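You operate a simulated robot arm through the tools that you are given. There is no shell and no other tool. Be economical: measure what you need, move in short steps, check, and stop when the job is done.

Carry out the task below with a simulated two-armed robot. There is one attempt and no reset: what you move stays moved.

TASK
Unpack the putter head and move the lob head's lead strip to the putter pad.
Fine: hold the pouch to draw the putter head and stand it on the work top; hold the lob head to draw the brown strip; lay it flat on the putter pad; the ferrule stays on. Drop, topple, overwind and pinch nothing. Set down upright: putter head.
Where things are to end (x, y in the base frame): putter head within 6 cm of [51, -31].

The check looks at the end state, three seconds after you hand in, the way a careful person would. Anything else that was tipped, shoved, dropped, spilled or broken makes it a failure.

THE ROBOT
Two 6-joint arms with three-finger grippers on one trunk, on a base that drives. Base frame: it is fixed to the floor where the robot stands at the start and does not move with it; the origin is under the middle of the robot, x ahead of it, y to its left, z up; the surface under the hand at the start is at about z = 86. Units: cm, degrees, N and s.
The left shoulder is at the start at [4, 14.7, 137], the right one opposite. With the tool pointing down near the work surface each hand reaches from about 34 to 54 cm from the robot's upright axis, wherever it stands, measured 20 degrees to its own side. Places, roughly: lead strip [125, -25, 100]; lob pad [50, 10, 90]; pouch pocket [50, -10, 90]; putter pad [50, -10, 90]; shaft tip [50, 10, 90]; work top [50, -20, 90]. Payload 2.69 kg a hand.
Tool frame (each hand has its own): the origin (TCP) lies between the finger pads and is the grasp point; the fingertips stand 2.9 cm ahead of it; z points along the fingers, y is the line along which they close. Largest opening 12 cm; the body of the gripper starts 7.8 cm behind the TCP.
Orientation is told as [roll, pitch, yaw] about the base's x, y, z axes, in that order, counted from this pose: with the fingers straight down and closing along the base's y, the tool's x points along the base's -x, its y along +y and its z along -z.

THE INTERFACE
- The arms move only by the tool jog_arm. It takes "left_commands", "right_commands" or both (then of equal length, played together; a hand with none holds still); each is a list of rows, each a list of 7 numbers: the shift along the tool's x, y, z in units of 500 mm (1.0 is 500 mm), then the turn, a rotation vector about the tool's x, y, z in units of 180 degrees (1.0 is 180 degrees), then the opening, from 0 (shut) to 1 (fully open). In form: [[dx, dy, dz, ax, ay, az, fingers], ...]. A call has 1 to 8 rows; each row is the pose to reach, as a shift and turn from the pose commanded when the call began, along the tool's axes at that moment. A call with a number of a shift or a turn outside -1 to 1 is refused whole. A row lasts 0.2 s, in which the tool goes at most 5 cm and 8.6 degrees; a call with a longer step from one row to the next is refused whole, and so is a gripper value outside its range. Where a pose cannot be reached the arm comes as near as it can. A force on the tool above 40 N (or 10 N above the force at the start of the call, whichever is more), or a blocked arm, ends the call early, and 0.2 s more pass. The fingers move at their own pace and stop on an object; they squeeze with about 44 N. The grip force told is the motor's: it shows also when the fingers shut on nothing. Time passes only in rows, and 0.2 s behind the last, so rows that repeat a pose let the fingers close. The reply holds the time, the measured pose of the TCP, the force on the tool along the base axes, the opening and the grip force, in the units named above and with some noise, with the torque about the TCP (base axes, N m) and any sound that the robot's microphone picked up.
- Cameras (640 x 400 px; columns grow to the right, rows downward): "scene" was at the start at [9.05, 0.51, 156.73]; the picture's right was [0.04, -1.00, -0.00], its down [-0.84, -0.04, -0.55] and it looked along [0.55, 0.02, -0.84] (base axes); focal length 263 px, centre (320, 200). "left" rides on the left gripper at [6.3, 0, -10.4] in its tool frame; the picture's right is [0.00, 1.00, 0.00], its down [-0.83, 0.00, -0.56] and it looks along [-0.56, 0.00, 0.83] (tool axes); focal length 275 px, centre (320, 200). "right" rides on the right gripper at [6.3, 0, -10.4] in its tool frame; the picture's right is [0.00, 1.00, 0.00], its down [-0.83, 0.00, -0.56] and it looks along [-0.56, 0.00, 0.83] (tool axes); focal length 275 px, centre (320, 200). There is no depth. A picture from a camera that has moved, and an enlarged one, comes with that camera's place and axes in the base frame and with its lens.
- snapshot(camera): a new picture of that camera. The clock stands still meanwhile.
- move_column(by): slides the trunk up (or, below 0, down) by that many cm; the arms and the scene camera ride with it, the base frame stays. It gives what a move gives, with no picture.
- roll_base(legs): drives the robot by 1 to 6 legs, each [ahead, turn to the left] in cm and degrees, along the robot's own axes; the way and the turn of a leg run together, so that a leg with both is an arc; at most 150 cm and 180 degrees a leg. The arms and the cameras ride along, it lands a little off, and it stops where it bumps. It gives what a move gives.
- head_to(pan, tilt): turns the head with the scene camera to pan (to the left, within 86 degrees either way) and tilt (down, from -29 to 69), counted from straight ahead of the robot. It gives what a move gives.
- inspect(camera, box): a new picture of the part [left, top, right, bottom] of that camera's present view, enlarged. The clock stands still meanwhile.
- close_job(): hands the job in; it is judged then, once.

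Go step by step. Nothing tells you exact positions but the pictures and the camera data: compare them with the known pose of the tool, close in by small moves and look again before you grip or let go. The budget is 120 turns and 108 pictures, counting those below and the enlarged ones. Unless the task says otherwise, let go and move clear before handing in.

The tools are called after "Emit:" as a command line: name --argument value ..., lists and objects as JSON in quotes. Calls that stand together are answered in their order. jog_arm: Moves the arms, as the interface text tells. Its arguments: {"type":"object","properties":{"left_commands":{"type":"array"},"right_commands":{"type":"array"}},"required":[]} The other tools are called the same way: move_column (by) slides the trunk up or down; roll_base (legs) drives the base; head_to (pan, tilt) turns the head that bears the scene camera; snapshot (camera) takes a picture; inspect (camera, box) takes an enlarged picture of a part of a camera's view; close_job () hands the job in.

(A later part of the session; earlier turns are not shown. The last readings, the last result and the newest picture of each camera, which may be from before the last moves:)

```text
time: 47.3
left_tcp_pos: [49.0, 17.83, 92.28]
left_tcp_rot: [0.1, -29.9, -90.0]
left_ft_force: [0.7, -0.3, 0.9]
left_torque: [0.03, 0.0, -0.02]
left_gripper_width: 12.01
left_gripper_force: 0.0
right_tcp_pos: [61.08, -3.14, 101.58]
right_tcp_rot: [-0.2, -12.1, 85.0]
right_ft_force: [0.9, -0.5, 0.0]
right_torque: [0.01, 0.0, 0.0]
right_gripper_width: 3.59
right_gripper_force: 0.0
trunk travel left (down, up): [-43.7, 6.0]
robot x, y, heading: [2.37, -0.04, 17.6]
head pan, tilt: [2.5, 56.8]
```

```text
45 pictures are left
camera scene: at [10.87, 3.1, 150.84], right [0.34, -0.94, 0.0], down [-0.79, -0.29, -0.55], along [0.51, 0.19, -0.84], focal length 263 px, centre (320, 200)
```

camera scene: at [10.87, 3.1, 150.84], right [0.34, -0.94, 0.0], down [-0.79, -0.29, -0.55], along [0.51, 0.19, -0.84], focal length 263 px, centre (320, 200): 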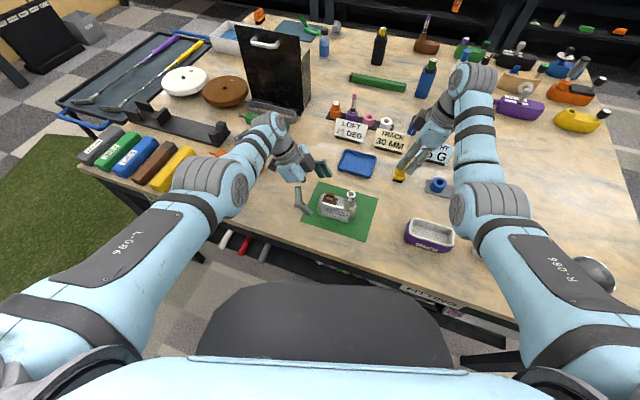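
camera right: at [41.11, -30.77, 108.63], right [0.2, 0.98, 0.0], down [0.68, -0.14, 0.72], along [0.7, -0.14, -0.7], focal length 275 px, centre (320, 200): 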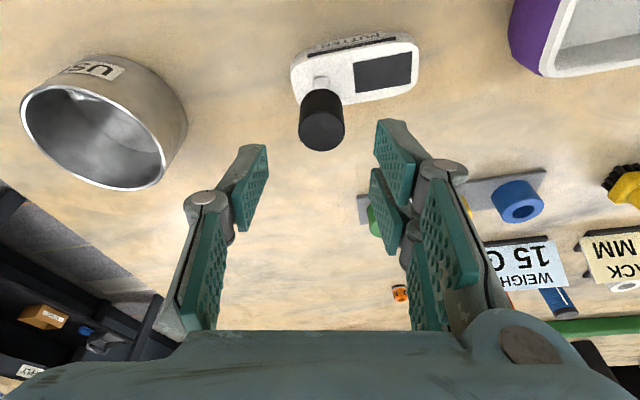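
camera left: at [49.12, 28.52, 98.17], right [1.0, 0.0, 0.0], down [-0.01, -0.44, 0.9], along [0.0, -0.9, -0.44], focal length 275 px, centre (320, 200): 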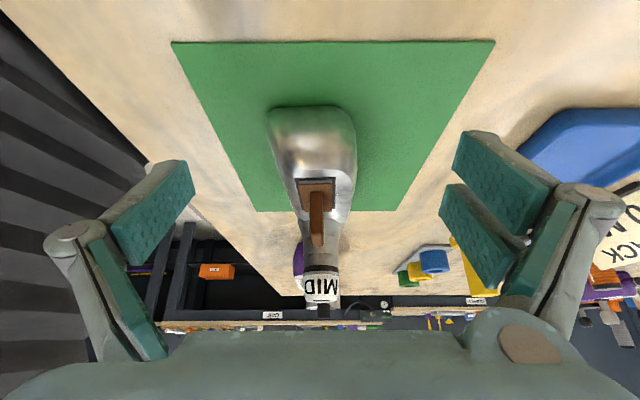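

The left fingers are lined up around the lob's far end. I lower and close on the body.

Emit:
jog_arm --left_commands '[[-0.0025, -0.004, 0.033, 0, 0, 0, 1], [-0.005, -0.004, 0.065, 0, 0, 0, 1], [-0.005, -0.004, 0.065, 0, 0, 0, 0.7], [-0.005, -0.004, 0.065, 0, 0, 0, 0.5]]' --right_commands '[[0, 0, 0, -0.003, 0, -0.013, 0.3], [0, 0, 0, -0.0061, 0, -0.027, 0.3], [0, 0, 0, -0.0061, 0, -0.027, 0.3], [0, 0, 0, -0.0061, 0, -0.027, 0.3]]'

Emit:
snapshot --camera "left"

Emit:
snapshot --camera "right"

```text
time: 48.3
left_tcp_pos: [47.96, 15.99, 89.86]
left_tcp_rot: [0.2, -30.0, -90.0]
left_ft_force: [0.4, 0.5, 0.0]
left_torque: [0.0, -0.02, 0.01]
left_gripper_width: 6.03
left_gripper_force: 0.1
left hand out of reach, approached as far as the arm can: row 2, 3, 4
right_tcp_pos: [61.16, -3.13, 101.65]
right_tcp_rot: [-0.1, -12.1, 89.8]
right_ft_force: [-0.3, -0.5, -0.9]
right_torque: [0.05, 0.04, 0.03]
right_gripper_width: 3.59
right_gripper_force: 0.0
trunk travel left (down, up): [-43.7, 6.0]
robot x, y, heading: [2.23, -0.01, 17.9]
head pan, tilt: [2.5, 56.8]
```

```text
44 pictures are left
camera left: at [48.25, 26.81, 95.66], right [1.0, 0.0, 0.0], down [-0.01, -0.44, 0.9], along [0.0, -0.9, -0.44], focal length 275 px, centre (320, 200)
```

left: 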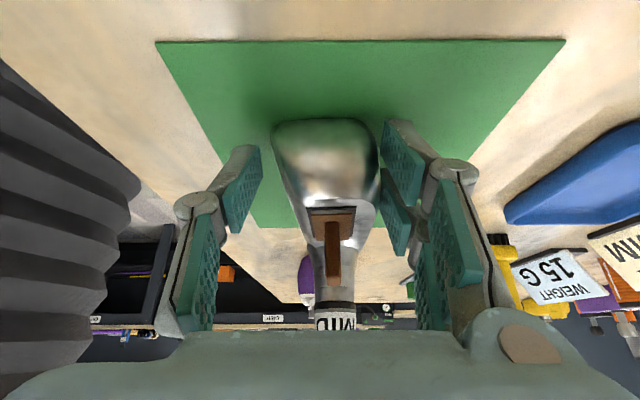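

```text
43 pictures are left
camera right: at [61.04, -11.49, 110.59], right [-1.0, 0.0, 0.0], down [0.0, 0.7, 0.72], along [0.0, 0.72, -0.7], focal length 275 px, centre (320, 200)
```

right: 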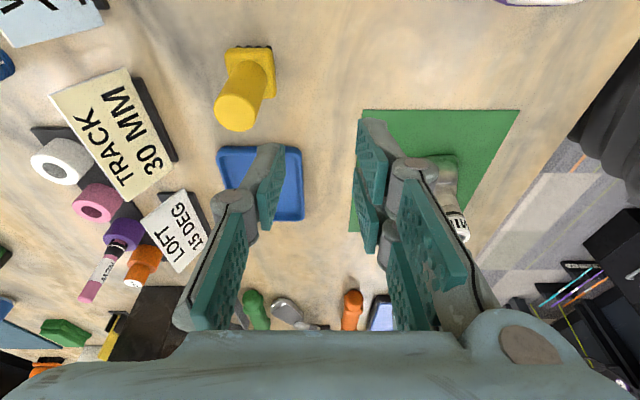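

Emit:
jog_arm --left_commands '[[0, 0, 0, 0, 0, 0, 0.8], [0, 0, 0, 0, 0, 0, 1], [0, 0, 0, 0, 0, 0, 1]]'

Emit:
roll_base --legs '[[1.6, 0]]'

Emit:
jog_arm --left_commands '[[0, 0, 0, 0, 0, 0, 1], [0, 0, 0, 0, 0, 0, 1], [0, 0, 0, 0, 0, 0, 1]]'

```text
time: 49.1
left_tcp_pos: [48.1, 16.15, 89.78]
left_tcp_rot: [0.1, -30.0, -90.0]
left_ft_force: [0.2, 0.3, -0.4]
left_torque: [-0.01, -0.02, 0.0]
left_gripper_width: 11.98
left_gripper_force: 0.0
right_tcp_pos: [61.11, -3.16, 101.65]
right_tcp_rot: [0.0, -12.2, 89.8]
right_ft_force: [1.4, -0.1, 0.3]
right_torque: [0.0, 0.01, 0.01]
right_gripper_width: 3.62
right_gripper_force: 0.0
trunk travel left (down, up): [-43.7, 6.0]
robot x, y, heading: [2.3, -0.24, 17.7]
head pan, tilt: [2.5, 56.8]
```

```text
time: 49.9
left_tcp_pos: [49.38, 16.49, 89.98]
left_tcp_rot: [0.4, -29.9, -90.1]
left_ft_force: [-0.5, -0.4, 0.6]
left_torque: [0.04, -0.03, 0.01]
left_gripper_width: 11.99
left_gripper_force: 0.1
right_tcp_pos: [62.38, -2.82, 101.82]
right_tcp_rot: [-0.4, -12.1, 89.8]
right_ft_force: [0.0, 0.0, -0.2]
right_torque: [0.02, -0.06, 0.03]
right_gripper_width: 3.64
right_gripper_force: 0.0
trunk travel left (down, up): [-43.7, 6.0]
robot x, y, heading: [3.43, 0.31, 17.6]
head pan, tilt: [2.5, 56.8]
```

```text
time: 50.7
left_tcp_pos: [49.54, 16.55, 89.72]
left_tcp_rot: [0.2, -29.8, -90.0]
left_ft_force: [-0.6, 0.3, -0.3]
left_torque: [0.02, -0.02, -0.02]
left_gripper_width: 11.99
left_gripper_force: 0.1
right_tcp_pos: [62.55, -2.64, 101.72]
right_tcp_rot: [-0.1, -12.1, 89.8]
right_ft_force: [0.6, -0.2, -0.7]
right_torque: [-0.04, 0.04, 0.03]
right_gripper_width: 3.61
right_gripper_force: 0.1
trunk travel left (down, up): [-43.7, 6.0]
robot x, y, heading: [4.0, 0.04, 17.7]
head pan, tilt: [2.5, 56.8]
```

Emit:
jog_arm --left_commands '[[-0.0087, -0.018, 0.005, 0, 0, 0, 1], [-0.0087, -0.018, 0.005, 0, 0, 0, 0.7], [-0.0087, -0.018, 0.005, 0, 0, 0, 0.52], [-0.0087, -0.018, 0.005, 0, 0, 0, 0.52]]'

Emit:
snapshot --camera "left"

```text
time: 51.7
left_tcp_pos: [48.73, 16.15, 89.71]
left_tcp_rot: [0.1, -30.1, -90.1]
left_ft_force: [0.6, -0.7, 0.2]
left_torque: [-0.04, -0.01, 0.0]
left_gripper_width: 6.22
left_gripper_force: 0.1
right_tcp_pos: [62.75, -2.65, 101.74]
right_tcp_rot: [-0.2, -12.1, 89.9]
right_ft_force: [-0.3, -0.5, 0.1]
right_torque: [0.02, 0.03, 0.03]
right_gripper_width: 3.61
right_gripper_force: 0.1
trunk travel left (down, up): [-43.7, 6.0]
robot x, y, heading: [3.93, 0.47, 17.7]
head pan, tilt: [2.5, 56.8]
```

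```text
42 pictures are left
camera left: at [48.9, 26.83, 95.65], right [1.0, 0.0, 0.0], down [-0.01, -0.44, 0.9], along [0.0, -0.9, -0.44], focal length 275 px, centre (320, 200)
```

left: 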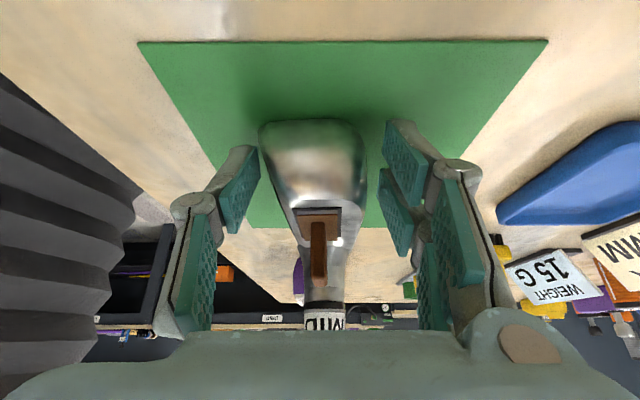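

Emit:
jog_arm --left_commands '[[0, -0.005, 0, 0, 0, 0, 0.52], [0, -0.005, 0, 0, 0, 0, 0.44], [0, -0.005, 0, 0, 0, 0, 0.36], [0, -0.005, 0, 0, 0, 0, 0.3], [0, -0.005, 0, 0, 0, 0, 0.3]]'

Emit:
snapshot --camera "left"

Emit:
inspect --camera "scene" --box '[270, 165, 390, 255]'

```text
time: 52.9
left_tcp_pos: [48.55, 16.08, 89.93]
left_tcp_rot: [0.3, -30.0, -90.0]
left_ft_force: [2.3, 1.2, 6.9]
left_torque: [-0.1, 0.14, 0.02]
left_gripper_width: 5.16
left_gripper_force: 43.8
right_tcp_pos: [62.58, -2.68, 101.65]
right_tcp_rot: [-0.1, -12.1, 89.7]
right_ft_force: [0.1, -0.4, 0.1]
right_torque: [0.02, 0.01, -0.01]
right_gripper_width: 3.59
right_gripper_force: 0.0
trunk travel left (down, up): [-43.7, 6.0]
robot x, y, heading: [4.17, 0.23, 17.6]
head pan, tilt: [2.5, 56.8]
```

```text
41 pictures are left
camera left: at [48.63, 26.79, 95.71], right [1.0, 0.0, 0.01], down [-0.01, -0.44, 0.9], along [0.0, -0.9, -0.44], focal length 275 px, centre (320, 200)
```

left: 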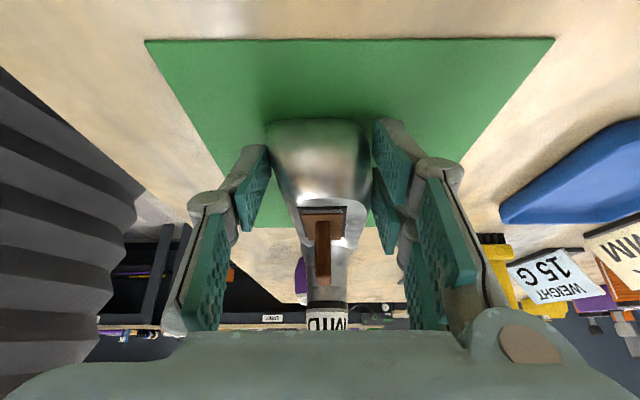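

```text
4.44 times, centred on (330, 210) of scene
camera zoom: at [12.34, 3.57, 150.85], right [0.34, -0.94, 0.0], down [-0.79, -0.29, -0.55], along [0.51, 0.19, -0.84], focal length 1167 px, centre (276, 156)
```

zoom: 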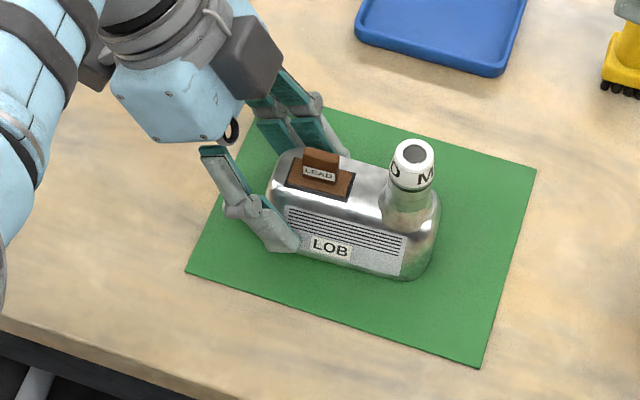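

The lob is held at its far end (5.2 cm) with the tab free. I bring the right hand around from the far side toward the tab, staying above the MID ring.

Emit:
jog_arm --right_commands '[[-0.062, 0.022, 0.024, 0, 0, 0, 0.3], [-0.123, 0.045, 0.048, 0, 0, 0, 0.3], [-0.185, 0.067, 0.072, 0, 0, 0, 0.3], [-0.246, 0.09, 0.096, 0, 0, 0, 0.3], [-0.308, 0.112, 0.12, 0, 0, 0, 0.3], [-0.308, 0.112, 0.12, 0, 0, 0, 0.3]]'

Emit:
snapshot --camera "right"

Emit:
snapshot --camera "scene"

```text
time: 54.3
left_tcp_pos: [48.35, 16.04, 89.91]
left_tcp_rot: [0.3, -29.8, -90.0]
left_ft_force: [3.5, 1.6, 13.0]
left_torque: [-0.25, 0.24, 0.11]
left_gripper_width: 5.16
left_gripper_force: 44.3
right_tcp_pos: [57.0, 13.7, 98.98]
right_tcp_rot: [-0.1, -12.1, 89.8]
right_ft_force: [-0.4, 0.1, 0.4]
right_torque: [0.0, -0.03, 0.02]
right_gripper_width: 3.61
right_gripper_force: 0.0
trunk travel left (down, up): [-43.7, 6.0]
robot x, y, heading: [3.94, 0.49, 17.7]
head pan, tilt: [2.5, 56.8]
```

```text
39 pictures are left
camera right: at [56.89, 5.31, 107.85], right [-1.0, 0.0, 0.0], down [0.0, 0.7, 0.72], along [0.0, 0.72, -0.7], focal length 275 px, centre (320, 200)
```

right: 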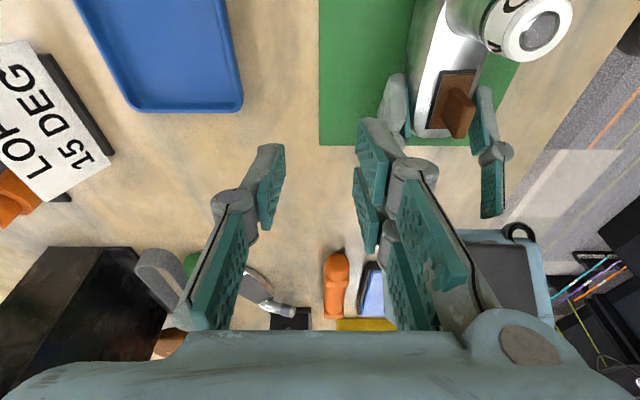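

```text
38 pictures are left
camera scene: at [12.28, 3.5, 150.85], right [0.34, -0.94, 0.0], down [-0.79, -0.29, -0.55], along [0.51, 0.19, -0.84], focal length 263 px, centre (320, 200)
```

scene: 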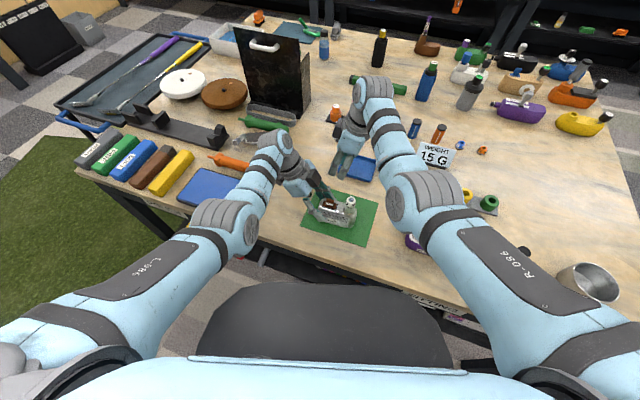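

Emit:
jog_arm --left_commands '[[-0.002, 0, -0.0035, 0, 0, 0, 0.3], [-0.002, 0, -0.0035, 0, 0, 0, 0.3]]'

Emit:
inspect --camera "right" --box '[390, 0, 590, 150]'

```text
time: 54.9
left_tcp_pos: [48.24, 15.98, 89.97]
left_tcp_rot: [0.0, -30.0, -90.0]
left_ft_force: [-1.5, -0.4, 3.5]
left_torque: [0.06, 0.17, -0.01]
left_gripper_width: 5.06
left_gripper_force: 44.7
right_tcp_pos: [56.91, 13.65, 98.96]
right_tcp_rot: [-0.1, -12.1, 89.8]
right_ft_force: [0.1, 0.0, 0.6]
right_torque: [0.0, 0.0, 0.0]
right_gripper_width: 3.6
right_gripper_force: 0.1
trunk travel left (down, up): [-43.7, 6.0]
robot x, y, heading: [3.61, 0.6, 17.6]
head pan, tilt: [2.5, 56.8]
```

```text
2.67 times, centred on (490, 75) of right
camera zoom: at [56.9, 5.32, 107.85], right [-1.0, 0.0, 0.0], down [0.0, 0.7, 0.72], along [0.0, 0.72, -0.7], focal length 734 px, centre (-133, 533)
```

zoom: 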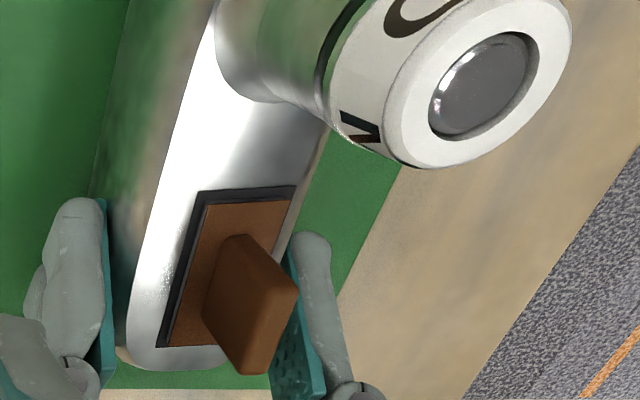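

Emit:
jog_arm --right_commands '[[0.001, 0.059, 0.013, 0, 0, 0, 0.3], [0.003, 0.118, 0.027, 0, 0, 0, 0.3], [0.004, 0.177, 0.04, 0, 0, 0, 0.3], [0.004, 0.177, 0.04, 0, 0, 0, 0.3]]'

Emit:
snapshot --camera "right"

Emit:
snapshot --camera "left"

```text
time: 56.1
left_tcp_pos: [48.4, 16.03, 90.12]
left_tcp_rot: [0.2, -30.0, -90.1]
left_ft_force: [-4.0, -0.4, 11.7]
left_torque: [-0.07, 0.46, -0.12]
left_gripper_width: 4.77
left_gripper_force: 44.4
right_tcp_pos: [51.85, 9.51, 96.66]
right_tcp_rot: [-2.7, -9.4, 87.4]
right_ft_force: [1.3, -0.9, 0.4]
right_torque: [-0.05, 0.04, 0.03]
right_gripper_width: 3.57
right_gripper_force: 0.0
right hand out of reach, approached as far as the arm can: row 3, 4
trunk travel left (down, up): [-43.7, 6.0]
robot x, y, heading: [4.17, 0.65, 17.6]
head pan, tilt: [2.5, 56.8]
stopped in row 4 (right hand): the arm was blocked; the commanded pose is now the measured one
```

```text
36 pictures are left
camera right: at [50.94, 1.77, 106.04], right [-1.0, 0.05, -0.05], down [0.0, 0.73, 0.68], along [0.07, 0.68, -0.73], focal length 275 px, centre (320, 200)
```

right: 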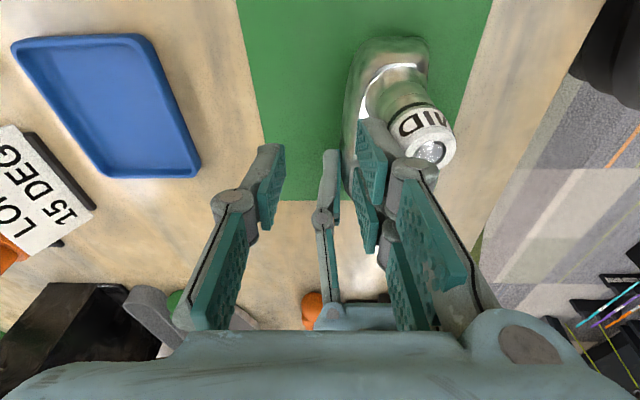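

```text
35 pictures are left
camera left: at [48.55, 26.7, 96.07], right [1.0, 0.0, 0.01], down [-0.01, -0.44, 0.9], along [0.0, -0.9, -0.44], focal length 275 px, centre (320, 200)
```

left: 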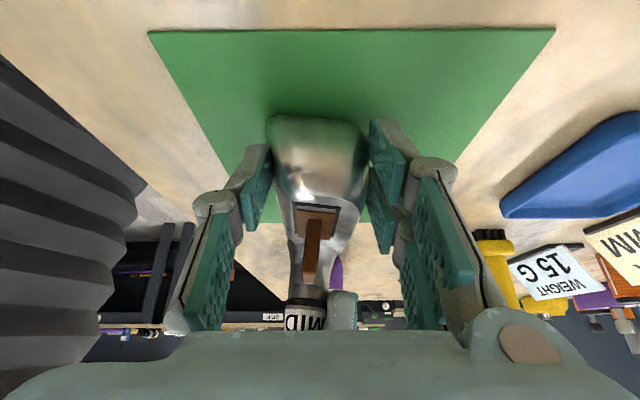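

The right arm hit its near limit and drifted toward the hosel. I back it straight away from the lob and check.

Emit:
jog_arm --right_commands '[[0, -0.03, 0, 0, 0, 0, 0.3], [0, -0.08, -0.01, 0, 0, 0, 0.3], [0, -0.14, -0.03, 0, 0, 0, 0.3], [0, -0.2, -0.05, 0, 0, 0, 0.3], [0, -0.2, -0.06, 0, 0, 0, 0.3]]'

Emit:
snapshot --camera "scene"

Emit:
inspect --camera "scene" --box '[280, 165, 400, 255]'

```text
time: 57.3
left_tcp_pos: [48.45, 15.94, 90.17]
left_tcp_rot: [0.3, -30.1, -90.2]
left_ft_force: [-0.3, 0.0, 17.3]
left_torque: [-0.14, 0.54, -0.01]
left_gripper_width: 4.79
left_gripper_force: 44.3
right_tcp_pos: [61.35, 9.15, 99.78]
right_tcp_rot: [-2.4, -9.7, 87.7]
right_ft_force: [0.2, 0.8, 1.0]
right_torque: [-0.01, -0.03, -0.01]
right_gripper_width: 3.59
right_gripper_force: 0.0
trunk travel left (down, up): [-43.7, 6.0]
robot x, y, heading: [3.95, 0.44, 17.6]
head pan, tilt: [2.5, 56.8]
```

```text
34 pictures are left
camera scene: at [12.11, 3.49, 150.86], right [0.34, -0.94, 0.0], down [-0.79, -0.29, -0.55], along [0.52, 0.19, -0.84], focal length 263 px, centre (320, 200)
```

scene: 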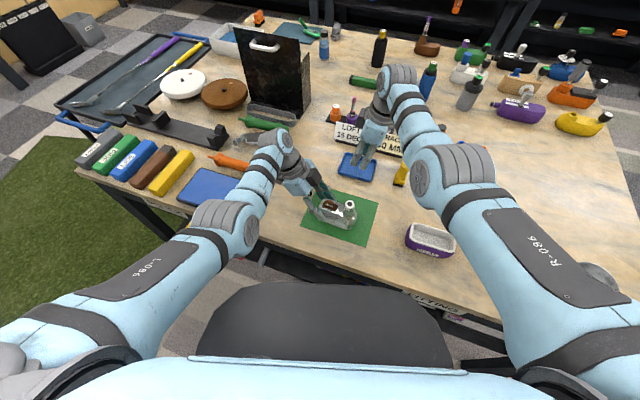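

```text
4.44 times, centred on (340, 210) of scene
camera zoom: at [12.11, 3.49, 150.86], right [0.34, -0.94, 0.0], down [-0.79, -0.29, -0.55], along [0.52, 0.19, -0.84], focal length 1167 px, centre (231, 156)
```

zoom: 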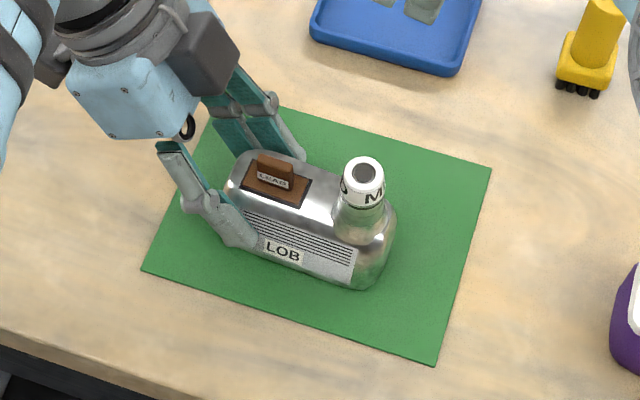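

The lob is still upright with its ferrule on, but the base stands badly for both arms. I release the lob, withdraw the left hand up and away, then back up 3 cm and turn right 9°.

Emit:
jog_arm --left_commands '[[0, 0, 0, 0, 0, 0, 0.6], [0, 0, 0, 0, 0, 0, 1], [0, 0, 0, 0, 0, 0, 1], [0, 0, -0.07, 0, 0, 0, 1], [0, 0, -0.14, 0, 0, 0, 1], [0.03, 0, -0.21, 0, 0, 0, 1], [0.06, 0, -0.25, 0, 0, 0, 1], [0.06, 0, -0.25, 0, 0, 0, 1]]'

Emit:
inspect --camera "scene" --box '[270, 140, 430, 260]'

```text
time: 59.1
left_tcp_pos: [48.27, 24.91, 99.34]
left_tcp_rot: [0.2, -30.0, -89.9]
left_ft_force: [0.2, -1.2, -0.1]
left_torque: [-0.02, 0.0, 0.02]
left_gripper_width: 11.99
left_gripper_force: 0.0
right_tcp_pos: [61.36, 9.15, 99.68]
right_tcp_rot: [-2.2, -9.6, 87.7]
right_ft_force: [-0.6, 0.0, 0.0]
right_torque: [0.03, -0.02, 0.01]
right_gripper_width: 3.63
right_gripper_force: 0.0
trunk travel left (down, up): [-43.7, 6.0]
robot x, y, heading: [4.13, 0.49, 17.6]
head pan, tilt: [2.5, 56.8]
```

```text
3.33 times, centred on (350, 200) of scene
camera zoom: at [12.38, 3.56, 150.84], right [0.34, -0.94, 0.0], down [-0.79, -0.29, -0.55], along [0.51, 0.19, -0.84], focal length 875 px, centre (220, 200)
```

zoom: 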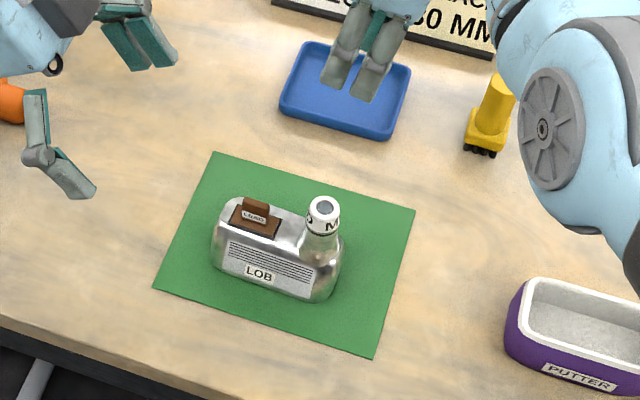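

Emit:
roll_base --legs '[[-3, 0], [0, -9]]'

Emit:
jog_arm --left_commands '[[0, 0, 0, 0, 0, 0, 1], [0, 0, 0, 0, 0, 0, 1], [0, 0, 0, 0, 0, 0, 1]]'

Emit:
snapshot --camera "left"

Emit:
inspect --camera "scene" --box '[240, 140, 400, 260]'

```text
time: 60.6
left_tcp_pos: [48.91, 16.92, 99.28]
left_tcp_rot: [0.1, -30.1, -99.0]
left_ft_force: [-0.7, -0.1, -0.1]
left_torque: [0.01, 0.02, 0.01]
left_gripper_width: 11.99
left_gripper_force: 0.0
right_tcp_pos: [59.45, -0.57, 99.56]
right_tcp_rot: [-2.2, -9.3, 78.7]
right_ft_force: [0.2, -0.2, 0.2]
right_torque: [-0.01, 0.02, 0.05]
right_gripper_width: 3.59
right_gripper_force: 0.0
trunk travel left (down, up): [-43.7, 6.0]
robot x, y, heading: [1.08, -0.47, 8.5]
head pan, tilt: [2.5, 56.8]
```

```text
time: 61.4
left_tcp_pos: [48.91, 16.79, 99.25]
left_tcp_rot: [0.1, -30.0, -99.0]
left_ft_force: [-0.5, -0.5, 0.7]
left_torque: [-0.02, 0.0, -0.02]
left_gripper_width: 12.01
left_gripper_force: 0.0
right_tcp_pos: [59.4, -0.85, 99.62]
right_tcp_rot: [-2.3, -9.7, 78.8]
right_ft_force: [0.5, -0.2, 0.1]
right_torque: [-0.01, 0.0, -0.01]
right_gripper_width: 3.61
right_gripper_force: 0.1
trunk travel left (down, up): [-43.7, 6.0]
robot x, y, heading: [1.21, -0.17, 8.6]
head pan, tilt: [2.5, 56.8]
```

```text
31 pictures are left
camera left: at [50.63, 27.36, 105.17], right [0.99, -0.16, 0.0], down [-0.07, -0.44, 0.9], along [-0.14, -0.89, -0.44], focal length 275 px, centre (320, 200)
```

left: 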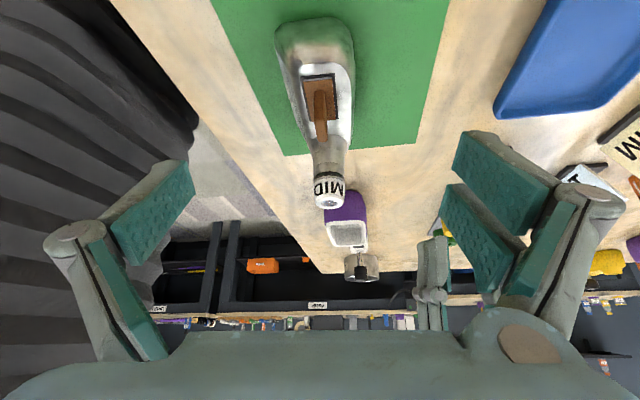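

```text
3.33 times, centred on (320, 200) of scene
camera zoom: at [9.99, 1.3, 150.83], right [0.19, -0.98, 0.0], down [-0.82, -0.16, -0.55], along [0.54, 0.11, -0.84], focal length 875 px, centre (320, 200)
```

zoom: 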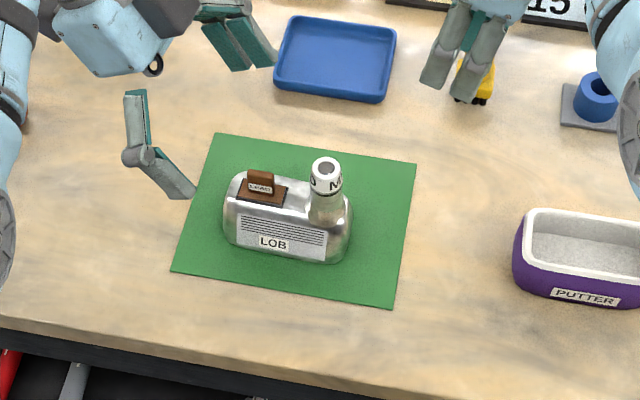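

The tab is now at about [48.65, 13.9, 92] and the lob is square to the axes. I align the left hand above its end again, and level the right hand's orientation.

Emit:
jog_arm --left_commands '[[0.02, -0.003, 0.029, -0.0083, 0, -0.0144, 1], [0.042, -0.005, 0.058, -0.0167, 0, -0.0289, 1], [0.063, -0.008, 0.087, -0.025, 0, -0.0433, 1], [0.063, -0.008, 0.087, -0.025, 0, -0.0433, 1]]' --right_commands '[[0, 0, 0, -0.0118, -0.0064, -0.031, 0.3], [0, 0, 0, -0.0235, -0.0128, -0.0615, 0.3], [0, 0, 0, -0.0235, -0.0128, -0.0615, 0.3], [0, 0, 0, -0.0235, -0.0128, -0.0615, 0.3]]'

Emit:
snapshot --camera "left"

```text
time: 62.4
left_tcp_pos: [48.31, 17.42, 93.86]
left_tcp_rot: [0.3, -30.2, -90.0]
left_ft_force: [-0.2, -0.7, 0.2]
left_torque: [0.0, 0.0, 0.02]
left_gripper_width: 12.01
left_gripper_force: 0.2
right_tcp_pos: [58.62, -1.34, 99.93]
right_tcp_rot: [-0.1, -11.8, 90.0]
right_ft_force: [1.0, 0.1, -0.5]
right_torque: [0.01, 0.02, 0.0]
right_gripper_width: 3.59
right_gripper_force: 0.1
right hand out of reach, approached as far as the arm can: row 1, 2, 3, 4
trunk travel left (down, up): [-43.7, 6.0]
robot x, y, heading: [1.11, -0.51, 8.7]
head pan, tilt: [2.5, 56.8]
```

```text
29 pictures are left
camera left: at [48.58, 28.16, 99.77], right [1.0, 0.0, 0.01], down [-0.01, -0.44, 0.9], along [0.0, -0.9, -0.44], focal length 275 px, centre (320, 200)
```

left: 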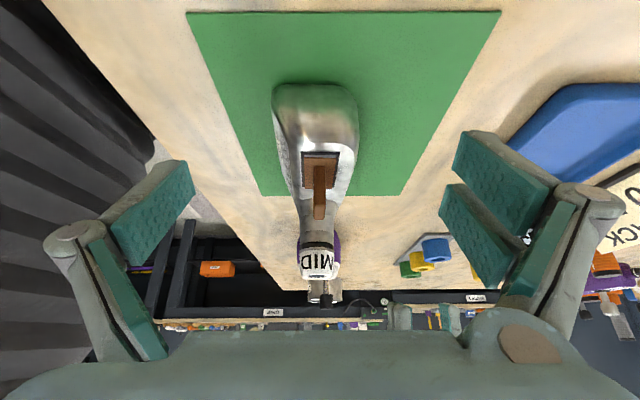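

Emit:
jog_arm --left_commands '[[0, 0.002, 0.04, 0, 0, 0, 1], [0, 0.002, 0.08, 0, 0, 0, 1], [0, 0.002, 0.098, 0, 0, 0, 1], [0, 0.002, 0.098, 0, 0, 0, 0.7], [0, 0.002, 0.098, 0, 0, 0, 0.54], [0, 0.002, 0.098, 0, 0, 0, 0.54]]'

Emit:
snapshot --camera "left"

```text
time: 63.8
left_tcp_pos: [48.53, 14.96, 89.81]
left_tcp_rot: [0.2, -30.0, -90.0]
left_ft_force: [-0.5, 0.7, 0.6]
left_torque: [0.0, 0.0, 0.0]
left_gripper_width: 6.51
left_gripper_force: 0.0
right_tcp_pos: [58.67, -1.43, 99.81]
right_tcp_rot: [-0.1, -11.6, 90.0]
right_ft_force: [-0.1, -0.7, 0.1]
right_torque: [-0.02, -0.04, -0.03]
right_gripper_width: 3.6
right_gripper_force: 0.0
trunk travel left (down, up): [-43.7, 6.0]
robot x, y, heading: [1.15, -0.65, 8.6]
head pan, tilt: [2.5, 56.8]
```

```text
28 pictures are left
camera left: at [48.67, 25.63, 95.62], right [1.0, 0.0, 0.01], down [-0.01, -0.44, 0.9], along [0.0, -0.9, -0.44], focal length 275 px, centre (320, 200)
```

left: 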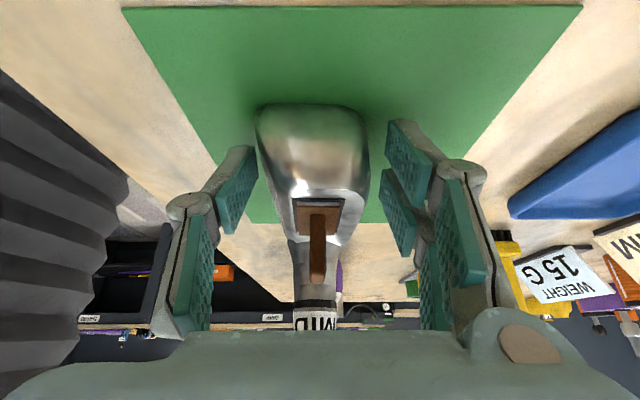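

Emit:
jog_arm --left_commands '[[0, -0.007, 0, 0, 0, 0, 0.54], [0, -0.007, 0, 0, 0, 0, 0.48], [0, -0.007, 0, 0, 0, 0, 0.4], [0, -0.007, 0, 0, 0, 0, 0.36], [0, -0.007, 0, 0, 0, 0, 0.36]]' --right_commands '[[-0.03, 0, -0.01, 0, 0, 0, 0.3], [-0.1, 0, 0.005, 0, 0, 0, 0.3], [-0.16, 0, 0.017, 0, 0, 0, 0.3], [-0.23, 0, 0.03, 0, 0, 0, 0.3], [-0.29, 0, 0.06, 0, 0, 0, 0.3]]'

Emit:
snapshot --camera "left"

Emit:
snapshot --camera "right"

```text
time: 65.0
left_tcp_pos: [48.16, 14.89, 89.73]
left_tcp_rot: [0.3, -30.2, -90.2]
left_ft_force: [3.6, 0.1, 9.8]
left_torque: [-0.01, 0.21, -0.01]
left_gripper_width: 5.11
left_gripper_force: 44.0
right_tcp_pos: [53.75, 9.9, 100.95]
right_tcp_rot: [0.0, -11.6, 90.0]
right_ft_force: [-0.4, -0.5, 0.2]
right_torque: [-0.04, -0.01, 0.0]
right_gripper_width: 3.6
right_gripper_force: 0.1
right hand out of reach, approached as far as the arm can: row 2, 3, 4, 5
trunk travel left (down, up): [-43.7, 6.0]
robot x, y, heading: [0.99, -0.43, 8.5]
head pan, tilt: [2.5, 56.8]
```

```text
27 pictures are left
camera left: at [48.32, 25.61, 95.68], right [1.0, 0.0, 0.01], down [-0.01, -0.44, 0.9], along [0.0, -0.9, -0.44], focal length 275 px, centre (320, 200)
```

left: 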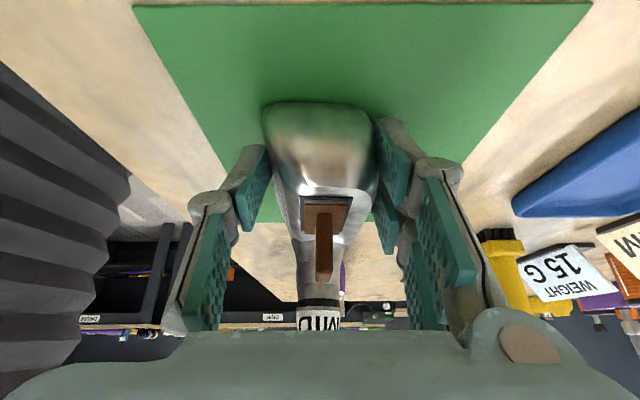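

```text
26 pictures are left
camera right: at [53.68, 1.61, 109.9], right [-1.0, 0.0, 0.0], down [-0.01, 0.7, 0.71], along [0.0, 0.71, -0.7], focal length 275 px, centre (320, 200)
```

right: 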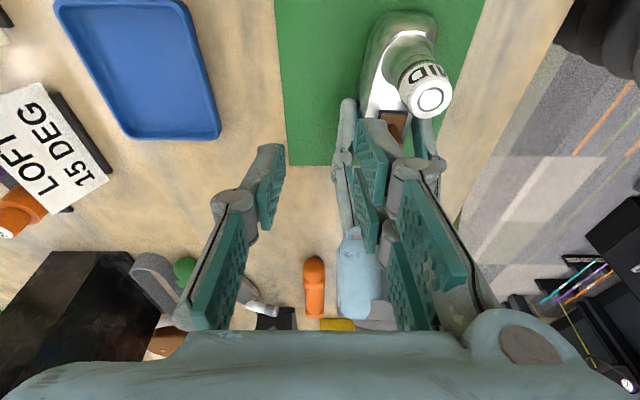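

The lob is held again, this time further in. I bring the right hand over the tab in steps.

Emit:
jog_arm --right_commands '[[-0.02, 0.03, 0.009, 0, 0, 0, 0.3], [-0.039, 0.065, 0.0175, 0, 0, 0, 0.3], [-0.066, 0.105, 0.0438, 0, 0, 0, 0.3], [-0.056, 0.105, 0.0926, 0, 0, 0, 0.3], [-0.056, 0.105, 0.0926, 0, 0, 0, 0.3]]'

Emit:
snapshot --camera "right"

```text
time: 66.2
left_tcp_pos: [48.08, 14.79, 89.7]
left_tcp_rot: [0.4, -30.2, -90.1]
left_ft_force: [4.9, 2.0, 19.6]
left_torque: [-0.22, 0.27, 0.0]
left_gripper_width: 5.13
left_gripper_force: 43.6
right_tcp_pos: [51.42, 11.57, 96.1]
right_tcp_rot: [-0.1, -11.8, 90.0]
right_ft_force: [2.1, 0.3, 1.1]
right_torque: [0.01, -0.03, -0.03]
right_gripper_width: 3.52
right_gripper_force: 0.0
right hand out of reach, approached as far as the arm can: row 1, 2, 3, 4, 5
trunk travel left (down, up): [-43.7, 6.0]
robot x, y, heading: [0.98, -0.74, 8.6]
head pan, tilt: [2.5, 56.8]
```

```text
25 pictures are left
camera right: at [51.31, 3.25, 104.97], right [-1.0, 0.0, 0.0], down [0.0, 0.7, 0.71], along [0.0, 0.71, -0.7], focal length 275 px, centre (320, 200)
```

right: 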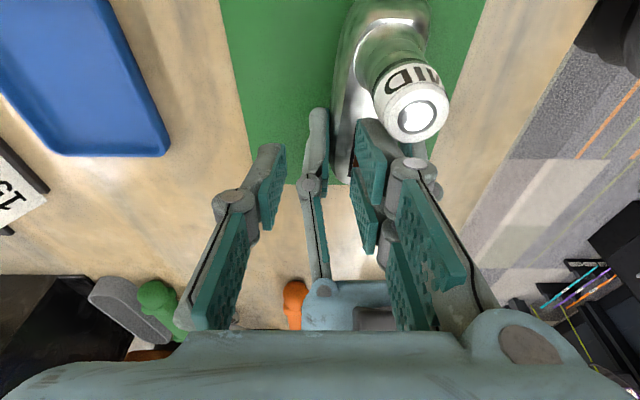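

Emit:
jog_arm --right_commands '[[-0.01, -0.01, -0.03, 0, 0.022, 0, 0.3], [-0.03, 0, -0.053, 0, 0.044, 0, 0.3], [-0.03, 0.018, -0.053, 0, 0.0667, 0, 0.3], [-0.03, 0.018, -0.053, 0, 0.0667, 0, 0.3]]' --left_commands '[[-0.001, 0, -0.002, 0, 0, 0, 0.36], [-0.002, 0, -0.0035, 0, 0, 0, 0.36], [-0.002, 0, -0.0035, 0, 0, 0, 0.36], [-0.002, 0, -0.0035, 0, 0, 0, 0.36]]'

```text
time: 67.2
left_tcp_pos: [48.16, 14.77, 90.01]
left_tcp_rot: [0.1, -30.0, -90.0]
left_ft_force: [-1.7, -2.0, 3.9]
left_torque: [-0.04, 0.18, 0.02]
left_gripper_width: 5.12
left_gripper_force: 44.2
right_tcp_pos: [52.35, 7.16, 98.86]
right_tcp_rot: [-0.1, 0.3, 90.1]
right_ft_force: [-0.6, -0.5, -0.9]
right_torque: [0.0, 0.0, 0.0]
right_gripper_width: 3.62
right_gripper_force: 0.0
right hand out of reach, approached as far as the arm can: row 1, 2, 3, 4
trunk travel left (down, up): [-43.7, 6.0]
robot x, y, heading: [0.83, -0.68, 8.5]
head pan, tilt: [2.5, 56.8]
```

A wrist limit stops the hand from going further left in this attitude; tilting the wrist more toward the right should clear it. I tilt the right hand to 25°.

Emit:
jog_arm --right_commands '[[0, 0, 0, 0, -0.046, -0.006, 0.3], [-0.02, 0, 0, 0, -0.093, -0.012, 0.3], [-0.05, 0, 0, 0, -0.139, -0.0167, 0.3], [-0.08, 0, 0, 0, -0.139, -0.0167, 0.3], [-0.08, 0, 0, 0, -0.139, -0.0167, 0.3]]'

```text
time: 68.4
left_tcp_pos: [48.18, 14.88, 89.99]
left_tcp_rot: [0.3, -30.0, -90.1]
left_ft_force: [-1.2, 1.0, 5.3]
left_torque: [-0.08, 0.25, -0.06]
left_gripper_width: 5.05
left_gripper_force: 44.1
right_tcp_pos: [54.03, 11.69, 98.6]
right_tcp_rot: [-0.7, -24.8, 93.2]
right_ft_force: [-0.5, 0.2, 0.3]
right_torque: [-0.04, 0.0, 0.0]
right_gripper_width: 3.59
right_gripper_force: 0.0
right hand out of reach, approached as far as the arm can: row 1, 2, 3, 4, 5
trunk travel left (down, up): [-43.7, 6.0]
robot x, y, heading: [1.1, 0.07, 8.5]
head pan, tilt: [2.5, 56.8]
```

Emit:
jog_arm --right_commands '[[-0.015, 0.027, 0.002, 0, 0, 0, 0.3], [-0.029, 0.054, 0.004, 0, 0, 0, 0.3], [-0.044, 0.08, 0.006, 0, 0, 0, 0.3], [-0.058, 0.107, 0.007, 0, 0, 0, 0.3], [-0.058, 0.107, 0.007, 0, 0, 0, 0.3]]'

Emit:
snapshot --camera "scene"

```text
time: 69.1
left_tcp_pos: [48.11, 15.15, 90.06]
left_tcp_rot: [0.1, -29.7, -89.7]
left_ft_force: [-5.1, -0.2, 9.2]
left_torque: [-0.66, 0.62, 0.32]
left_gripper_width: 5.01
left_gripper_force: 43.3
right_tcp_pos: [52.88, 13.58, 98.4]
right_tcp_rot: [-0.9, -24.1, 93.0]
right_ft_force: [0.6, -4.7, 4.2]
right_torque: [0.08, 0.17, 0.02]
right_gripper_width: 3.69
right_gripper_force: 0.1
right hand out of reach, approached as far as the arm can: row 1, 2, 3
trunk travel left (down, up): [-43.7, 6.0]
robot x, y, heading: [1.27, -0.44, 8.5]
head pan, tilt: [2.5, 56.8]
stopped in row 3 (right hand): the force on the tool passed its limit at 46 N (the readings are from after the stop); the commanded pose is now the measured one
```

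```text
24 pictures are left
camera scene: at [9.72, 1.24, 150.86], right [0.19, -0.98, 0.0], down [-0.82, -0.16, -0.55], along [0.54, 0.11, -0.84], focal length 263 px, centre (320, 200)
```

scene: 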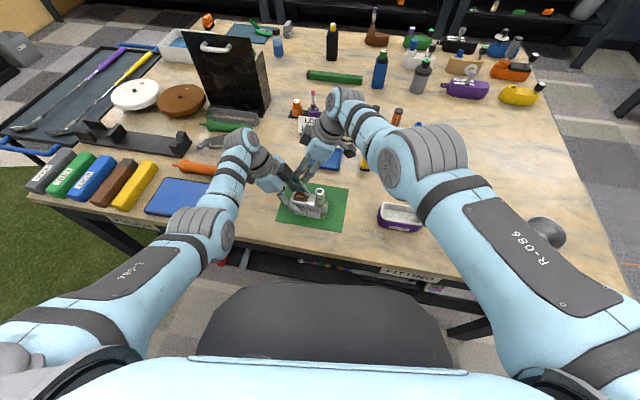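

Emit:
inspect --camera "scene" --box '[250, 130, 370, 230]'

```text
4.00 times, centred on (310, 180) of scene
camera zoom: at [9.72, 1.24, 150.86], right [0.19, -0.98, 0.0], down [-0.82, -0.16, -0.55], along [0.54, 0.11, -0.84], focal length 1050 px, centre (360, 280)
```

zoom: 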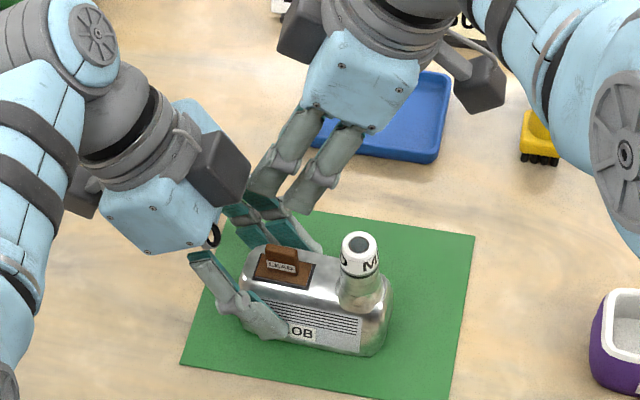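

The right finger touched the left one; the hands are too close this way. New plan: back off, release, then hold the lob with the right hand at its hosel end (fingers straddling below) and draw the strip with the left.

Emit:
jog_arm --right_commands '[[0.02, -0.04, -0.04, 0, 0, 0, 0.3], [0.05, -0.09, -0.07, 0, 0, 0, 0.3], [0.1, -0.1, -0.096, 0, 0, 0, 0.5], [0.106, -0.1, -0.096, 0, 0, 0, 0.8], [0.106, -0.1, -0.096, 0, 0, 0, 1], [0.106, -0.1, -0.096, 0, 0, 0, 1], [0.106, -0.1, -0.096, 0, 0, 0, 1], [0.106, -0.1, -0.096, 0, 0, 0, 1]]' --left_commands '[[0, 0, 0, 0, 0, 0, 0.36], [0, 0, 0, 0, 0, 0, 0.36], [0, 0, 0, 0, 0, 0, 0.7], [0, 0, 0, 0, 0, 0, 1], [0, 0, -0.05, 0, 0, 0, 1], [0, 0, -0.12, 0, 0, 0, 1], [0.02, 0, -0.18, 0, 0, 0, 1], [0.04, 0, -0.22, 0, 0, 0, 1]]'

Emit:
inspect --camera "scene" --box '[250, 140, 370, 240]'

```text
time: 70.9
left_tcp_pos: [48.2, 22.39, 98.5]
left_tcp_rot: [0.2, -29.7, -89.7]
left_ft_force: [-0.2, 0.2, 0.2]
left_torque: [0.0, -0.03, 0.0]
left_gripper_width: 12.01
left_gripper_force: 0.1
right_tcp_pos: [57.19, 6.56, 100.7]
right_tcp_rot: [-0.7, -24.0, 93.1]
right_ft_force: [0.4, -0.1, 0.7]
right_torque: [0.02, -0.03, 0.0]
right_gripper_width: 11.97
right_gripper_force: 0.1
right hand out of reach, approached as far as the arm can: row 1, 2, 3, 4, 5, 6, 7, 8
trunk travel left (down, up): [-43.7, 6.0]
robot x, y, heading: [1.0, -0.63, 8.4]
head pan, tilt: [2.5, 56.8]
```

```text
4.00 times, centred on (310, 190) of scene
camera zoom: at [9.9, 1.42, 150.84], right [0.19, -0.98, 0.0], down [-0.82, -0.16, -0.55], along [0.54, 0.1, -0.84], focal length 1050 px, centre (360, 240)
```

zoom: 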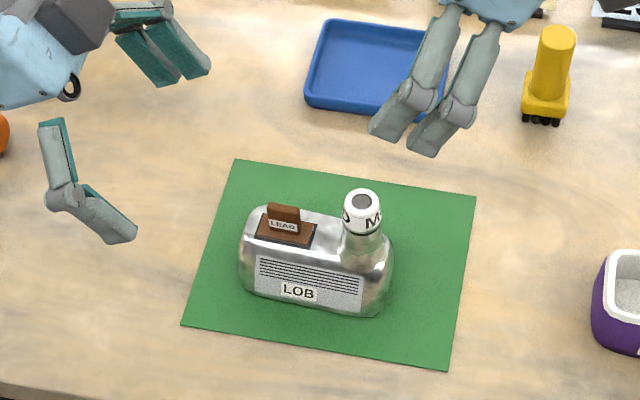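

Emit:
roll_base --legs '[[-1.5, 0]]'

Emit:
jog_arm --right_commands '[[0, 0.02, 0, 0.007, 0, 0.015, 1], [0, 0.04, 0, 0.007, 0, 0.015, 1], [0, 0.04, 0, 0.007, 0, 0.015, 1]]'

```text
time: 71.6
left_tcp_pos: [47.12, 22.28, 98.24]
left_tcp_rot: [-0.2, -29.8, -89.4]
left_ft_force: [0.2, 0.3, -0.3]
left_torque: [0.0, 0.06, -0.02]
left_gripper_width: 12.0
left_gripper_force: 0.1
right_tcp_pos: [55.93, 6.26, 100.52]
right_tcp_rot: [-0.5, -24.1, 93.0]
right_ft_force: [1.3, 0.0, -0.3]
right_torque: [-0.01, 0.05, 0.02]
right_gripper_width: 11.98
right_gripper_force: 0.2
trunk travel left (down, up): [-43.7, 6.0]
robot x, y, heading: [-0.4, -0.93, 8.5]
head pan, tilt: [2.5, 56.8]
```

```text
time: 72.4
left_tcp_pos: [46.88, 22.19, 98.39]
left_tcp_rot: [0.1, -29.6, -89.6]
left_ft_force: [0.5, 0.0, -0.4]
left_torque: [0.01, 0.0, 0.01]
left_gripper_width: 11.99
left_gripper_force: 0.0
right_tcp_pos: [53.65, 6.06, 100.68]
right_tcp_rot: [-0.7, -24.1, 90.1]
right_ft_force: [0.4, -0.2, 1.0]
right_torque: [0.01, -0.02, 0.01]
right_gripper_width: 12.01
right_gripper_force: 0.0
trunk travel left (down, up): [-43.7, 6.0]
robot x, y, heading: [-0.37, -0.83, 8.8]
head pan, tilt: [2.5, 56.8]
```

Emit:
jog_arm --right_commands '[[0, 0.05, 0, 0, 0, 0, 1], [0, 0.107, 0.005, 0, 0, 0, 1], [0.001, 0.107, 0.03, 0, 0, 0, 1], [0.001, 0.107, 0.048, 0, 0, 0, 1], [0.001, 0.107, 0.048, 0, 0, 0, 1]]'

Emit:
snapshot --camera "right"

```text
time: 73.6
left_tcp_pos: [46.78, 22.24, 98.36]
left_tcp_rot: [0.1, -29.5, -89.6]
left_ft_force: [0.2, 0.2, -0.5]
left_torque: [0.02, -0.01, -0.01]
left_gripper_width: 11.98
left_gripper_force: 0.1
right_tcp_pos: [48.08, 6.94, 98.47]
right_tcp_rot: [-0.8, -24.1, 90.0]
right_ft_force: [0.4, 0.8, 0.1]
right_torque: [0.01, -0.03, 0.0]
right_gripper_width: 12.0
right_gripper_force: 0.0
trunk travel left (down, up): [-43.7, 6.0]
robot x, y, heading: [-0.84, -0.5, 8.5]
head pan, tilt: [2.5, 56.8]
```

```text
21 pictures are left
camera right: at [48.03, -3.04, 105.43], right [-1.0, 0.0, -0.01], down [-0.01, 0.53, 0.85], along [0.01, 0.85, -0.53], focal length 275 px, centre (320, 200)
```

right: 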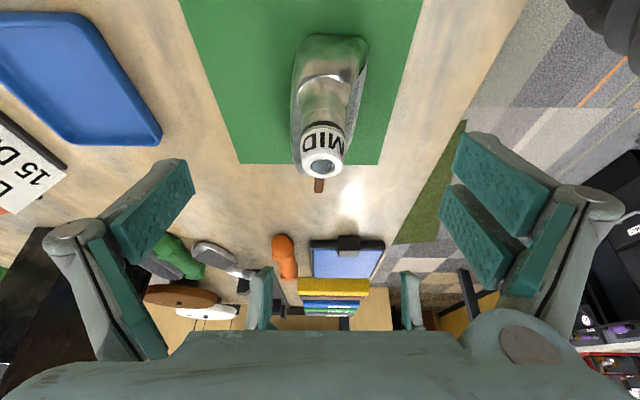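

The fingers straddle the hosel freely. I descend so that the pads lie beside the lob body under the hosel.

Emit:
jog_arm --right_commands '[[0, 0.002, 0.04, 0, 0, 0, 1], [0, 0.004, 0.08, 0, 0, 0, 1], [0, 0.004, 0.12, 0, 0, 0, 1], [0, 0.004, 0.155, 0, 0, 0, 1], [0, 0.004, 0.179, 0, 0, 0, 1], [0, 0.004, 0.179, 0, 0, 0, 0.8], [0, 0.004, 0.179, 0, 0, 0, 0.54], [0, 0.004, 0.179, 0, 0, 0, 0.54]]'

Emit:
snapshot --camera "right"

```text
time: 75.4
left_tcp_pos: [46.78, 22.27, 98.32]
left_tcp_rot: [0.1, -29.6, -89.7]
left_ft_force: [0.0, 0.1, -0.6]
left_torque: [0.0, 0.02, 0.02]
left_gripper_width: 11.99
left_gripper_force: 0.0
right_tcp_pos: [48.15, 10.73, 90.18]
right_tcp_rot: [-0.8, -24.1, 90.1]
right_ft_force: [0.1, 0.3, 0.1]
right_torque: [0.01, -0.03, -0.01]
right_gripper_width: 6.48
right_gripper_force: 0.1
trunk travel left (down, up): [-43.7, 6.0]
robot x, y, heading: [-0.41, -0.76, 8.6]
head pan, tilt: [2.5, 56.8]
```

```text
20 pictures are left
camera right: at [48.01, 0.64, 97.31], right [-1.0, 0.0, -0.01], down [-0.01, 0.53, 0.85], along [0.01, 0.85, -0.53], focal length 275 px, centre (320, 200)
```

right: 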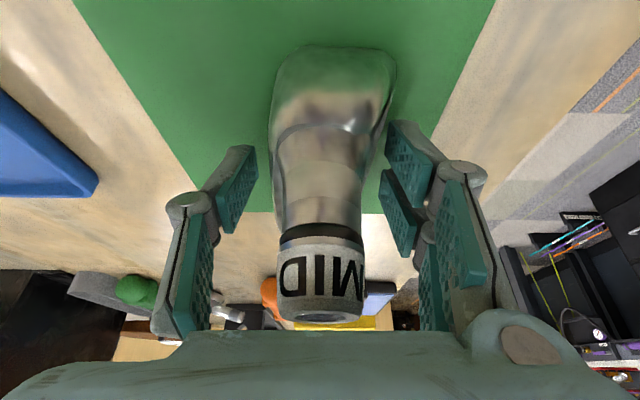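

Emit:
jog_arm --right_commands '[[0, 0.008, 0, 0, 0, 0, 0.54], [0, 0.008, 0, 0, 0, 0, 0.47], [0, 0.008, 0, 0, 0, 0, 0.4], [0, 0.008, 0, 0, 0, 0, 0.34], [0, 0.008, 0, 0, 0, 0, 0.34]]'

Emit:
snapshot --camera "left"

Emit:
inspect --camera "scene" --box '[250, 140, 370, 240]'

```text
time: 76.6
left_tcp_pos: [46.62, 22.23, 98.44]
left_tcp_rot: [0.2, -29.5, -89.7]
left_ft_force: [-0.2, 0.5, -0.1]
left_torque: [0.03, 0.03, 0.02]
left_gripper_width: 11.99
left_gripper_force: 0.0
right_tcp_pos: [47.95, 10.34, 90.48]
right_tcp_rot: [-1.1, -24.0, 90.1]
right_ft_force: [3.3, 0.7, 17.0]
right_torque: [-0.33, 0.31, 0.01]
right_gripper_width: 4.89
right_gripper_force: 44.2
trunk travel left (down, up): [-43.7, 6.0]
robot x, y, heading: [-0.09, -0.64, 8.5]
head pan, tilt: [2.5, 56.8]
```

```text
19 pictures are left
camera left: at [46.71, 32.89, 104.42], right [1.0, 0.0, 0.01], down [0.0, -0.45, 0.89], along [0.01, -0.89, -0.45], focal length 275 px, centre (320, 200)
```

left: 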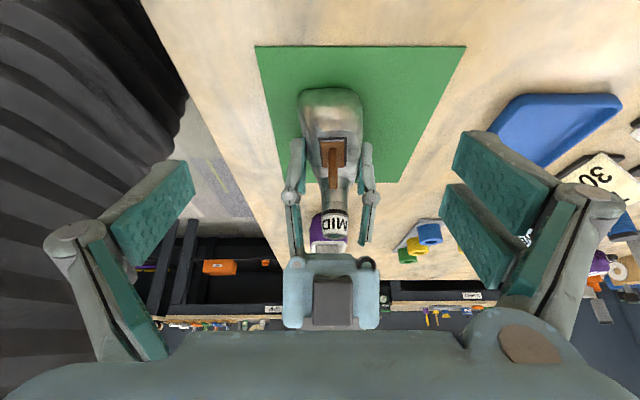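

```text
4.00 times, centred on (310, 190) of scene
camera zoom: at [8.24, 1.11, 150.86], right [0.19, -0.98, 0.0], down [-0.82, -0.16, -0.55], along [0.54, 0.11, -0.84], focal length 1050 px, centre (360, 240)
```

zoom: 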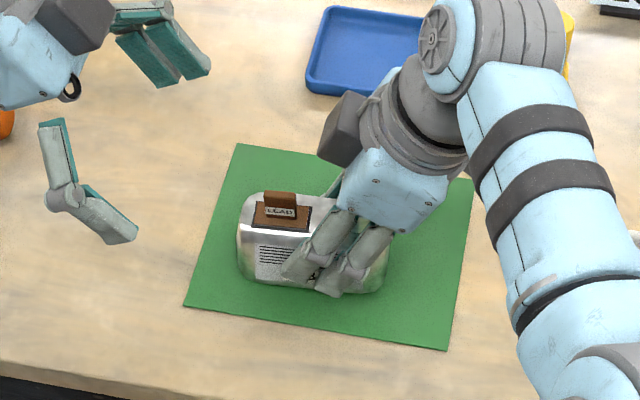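

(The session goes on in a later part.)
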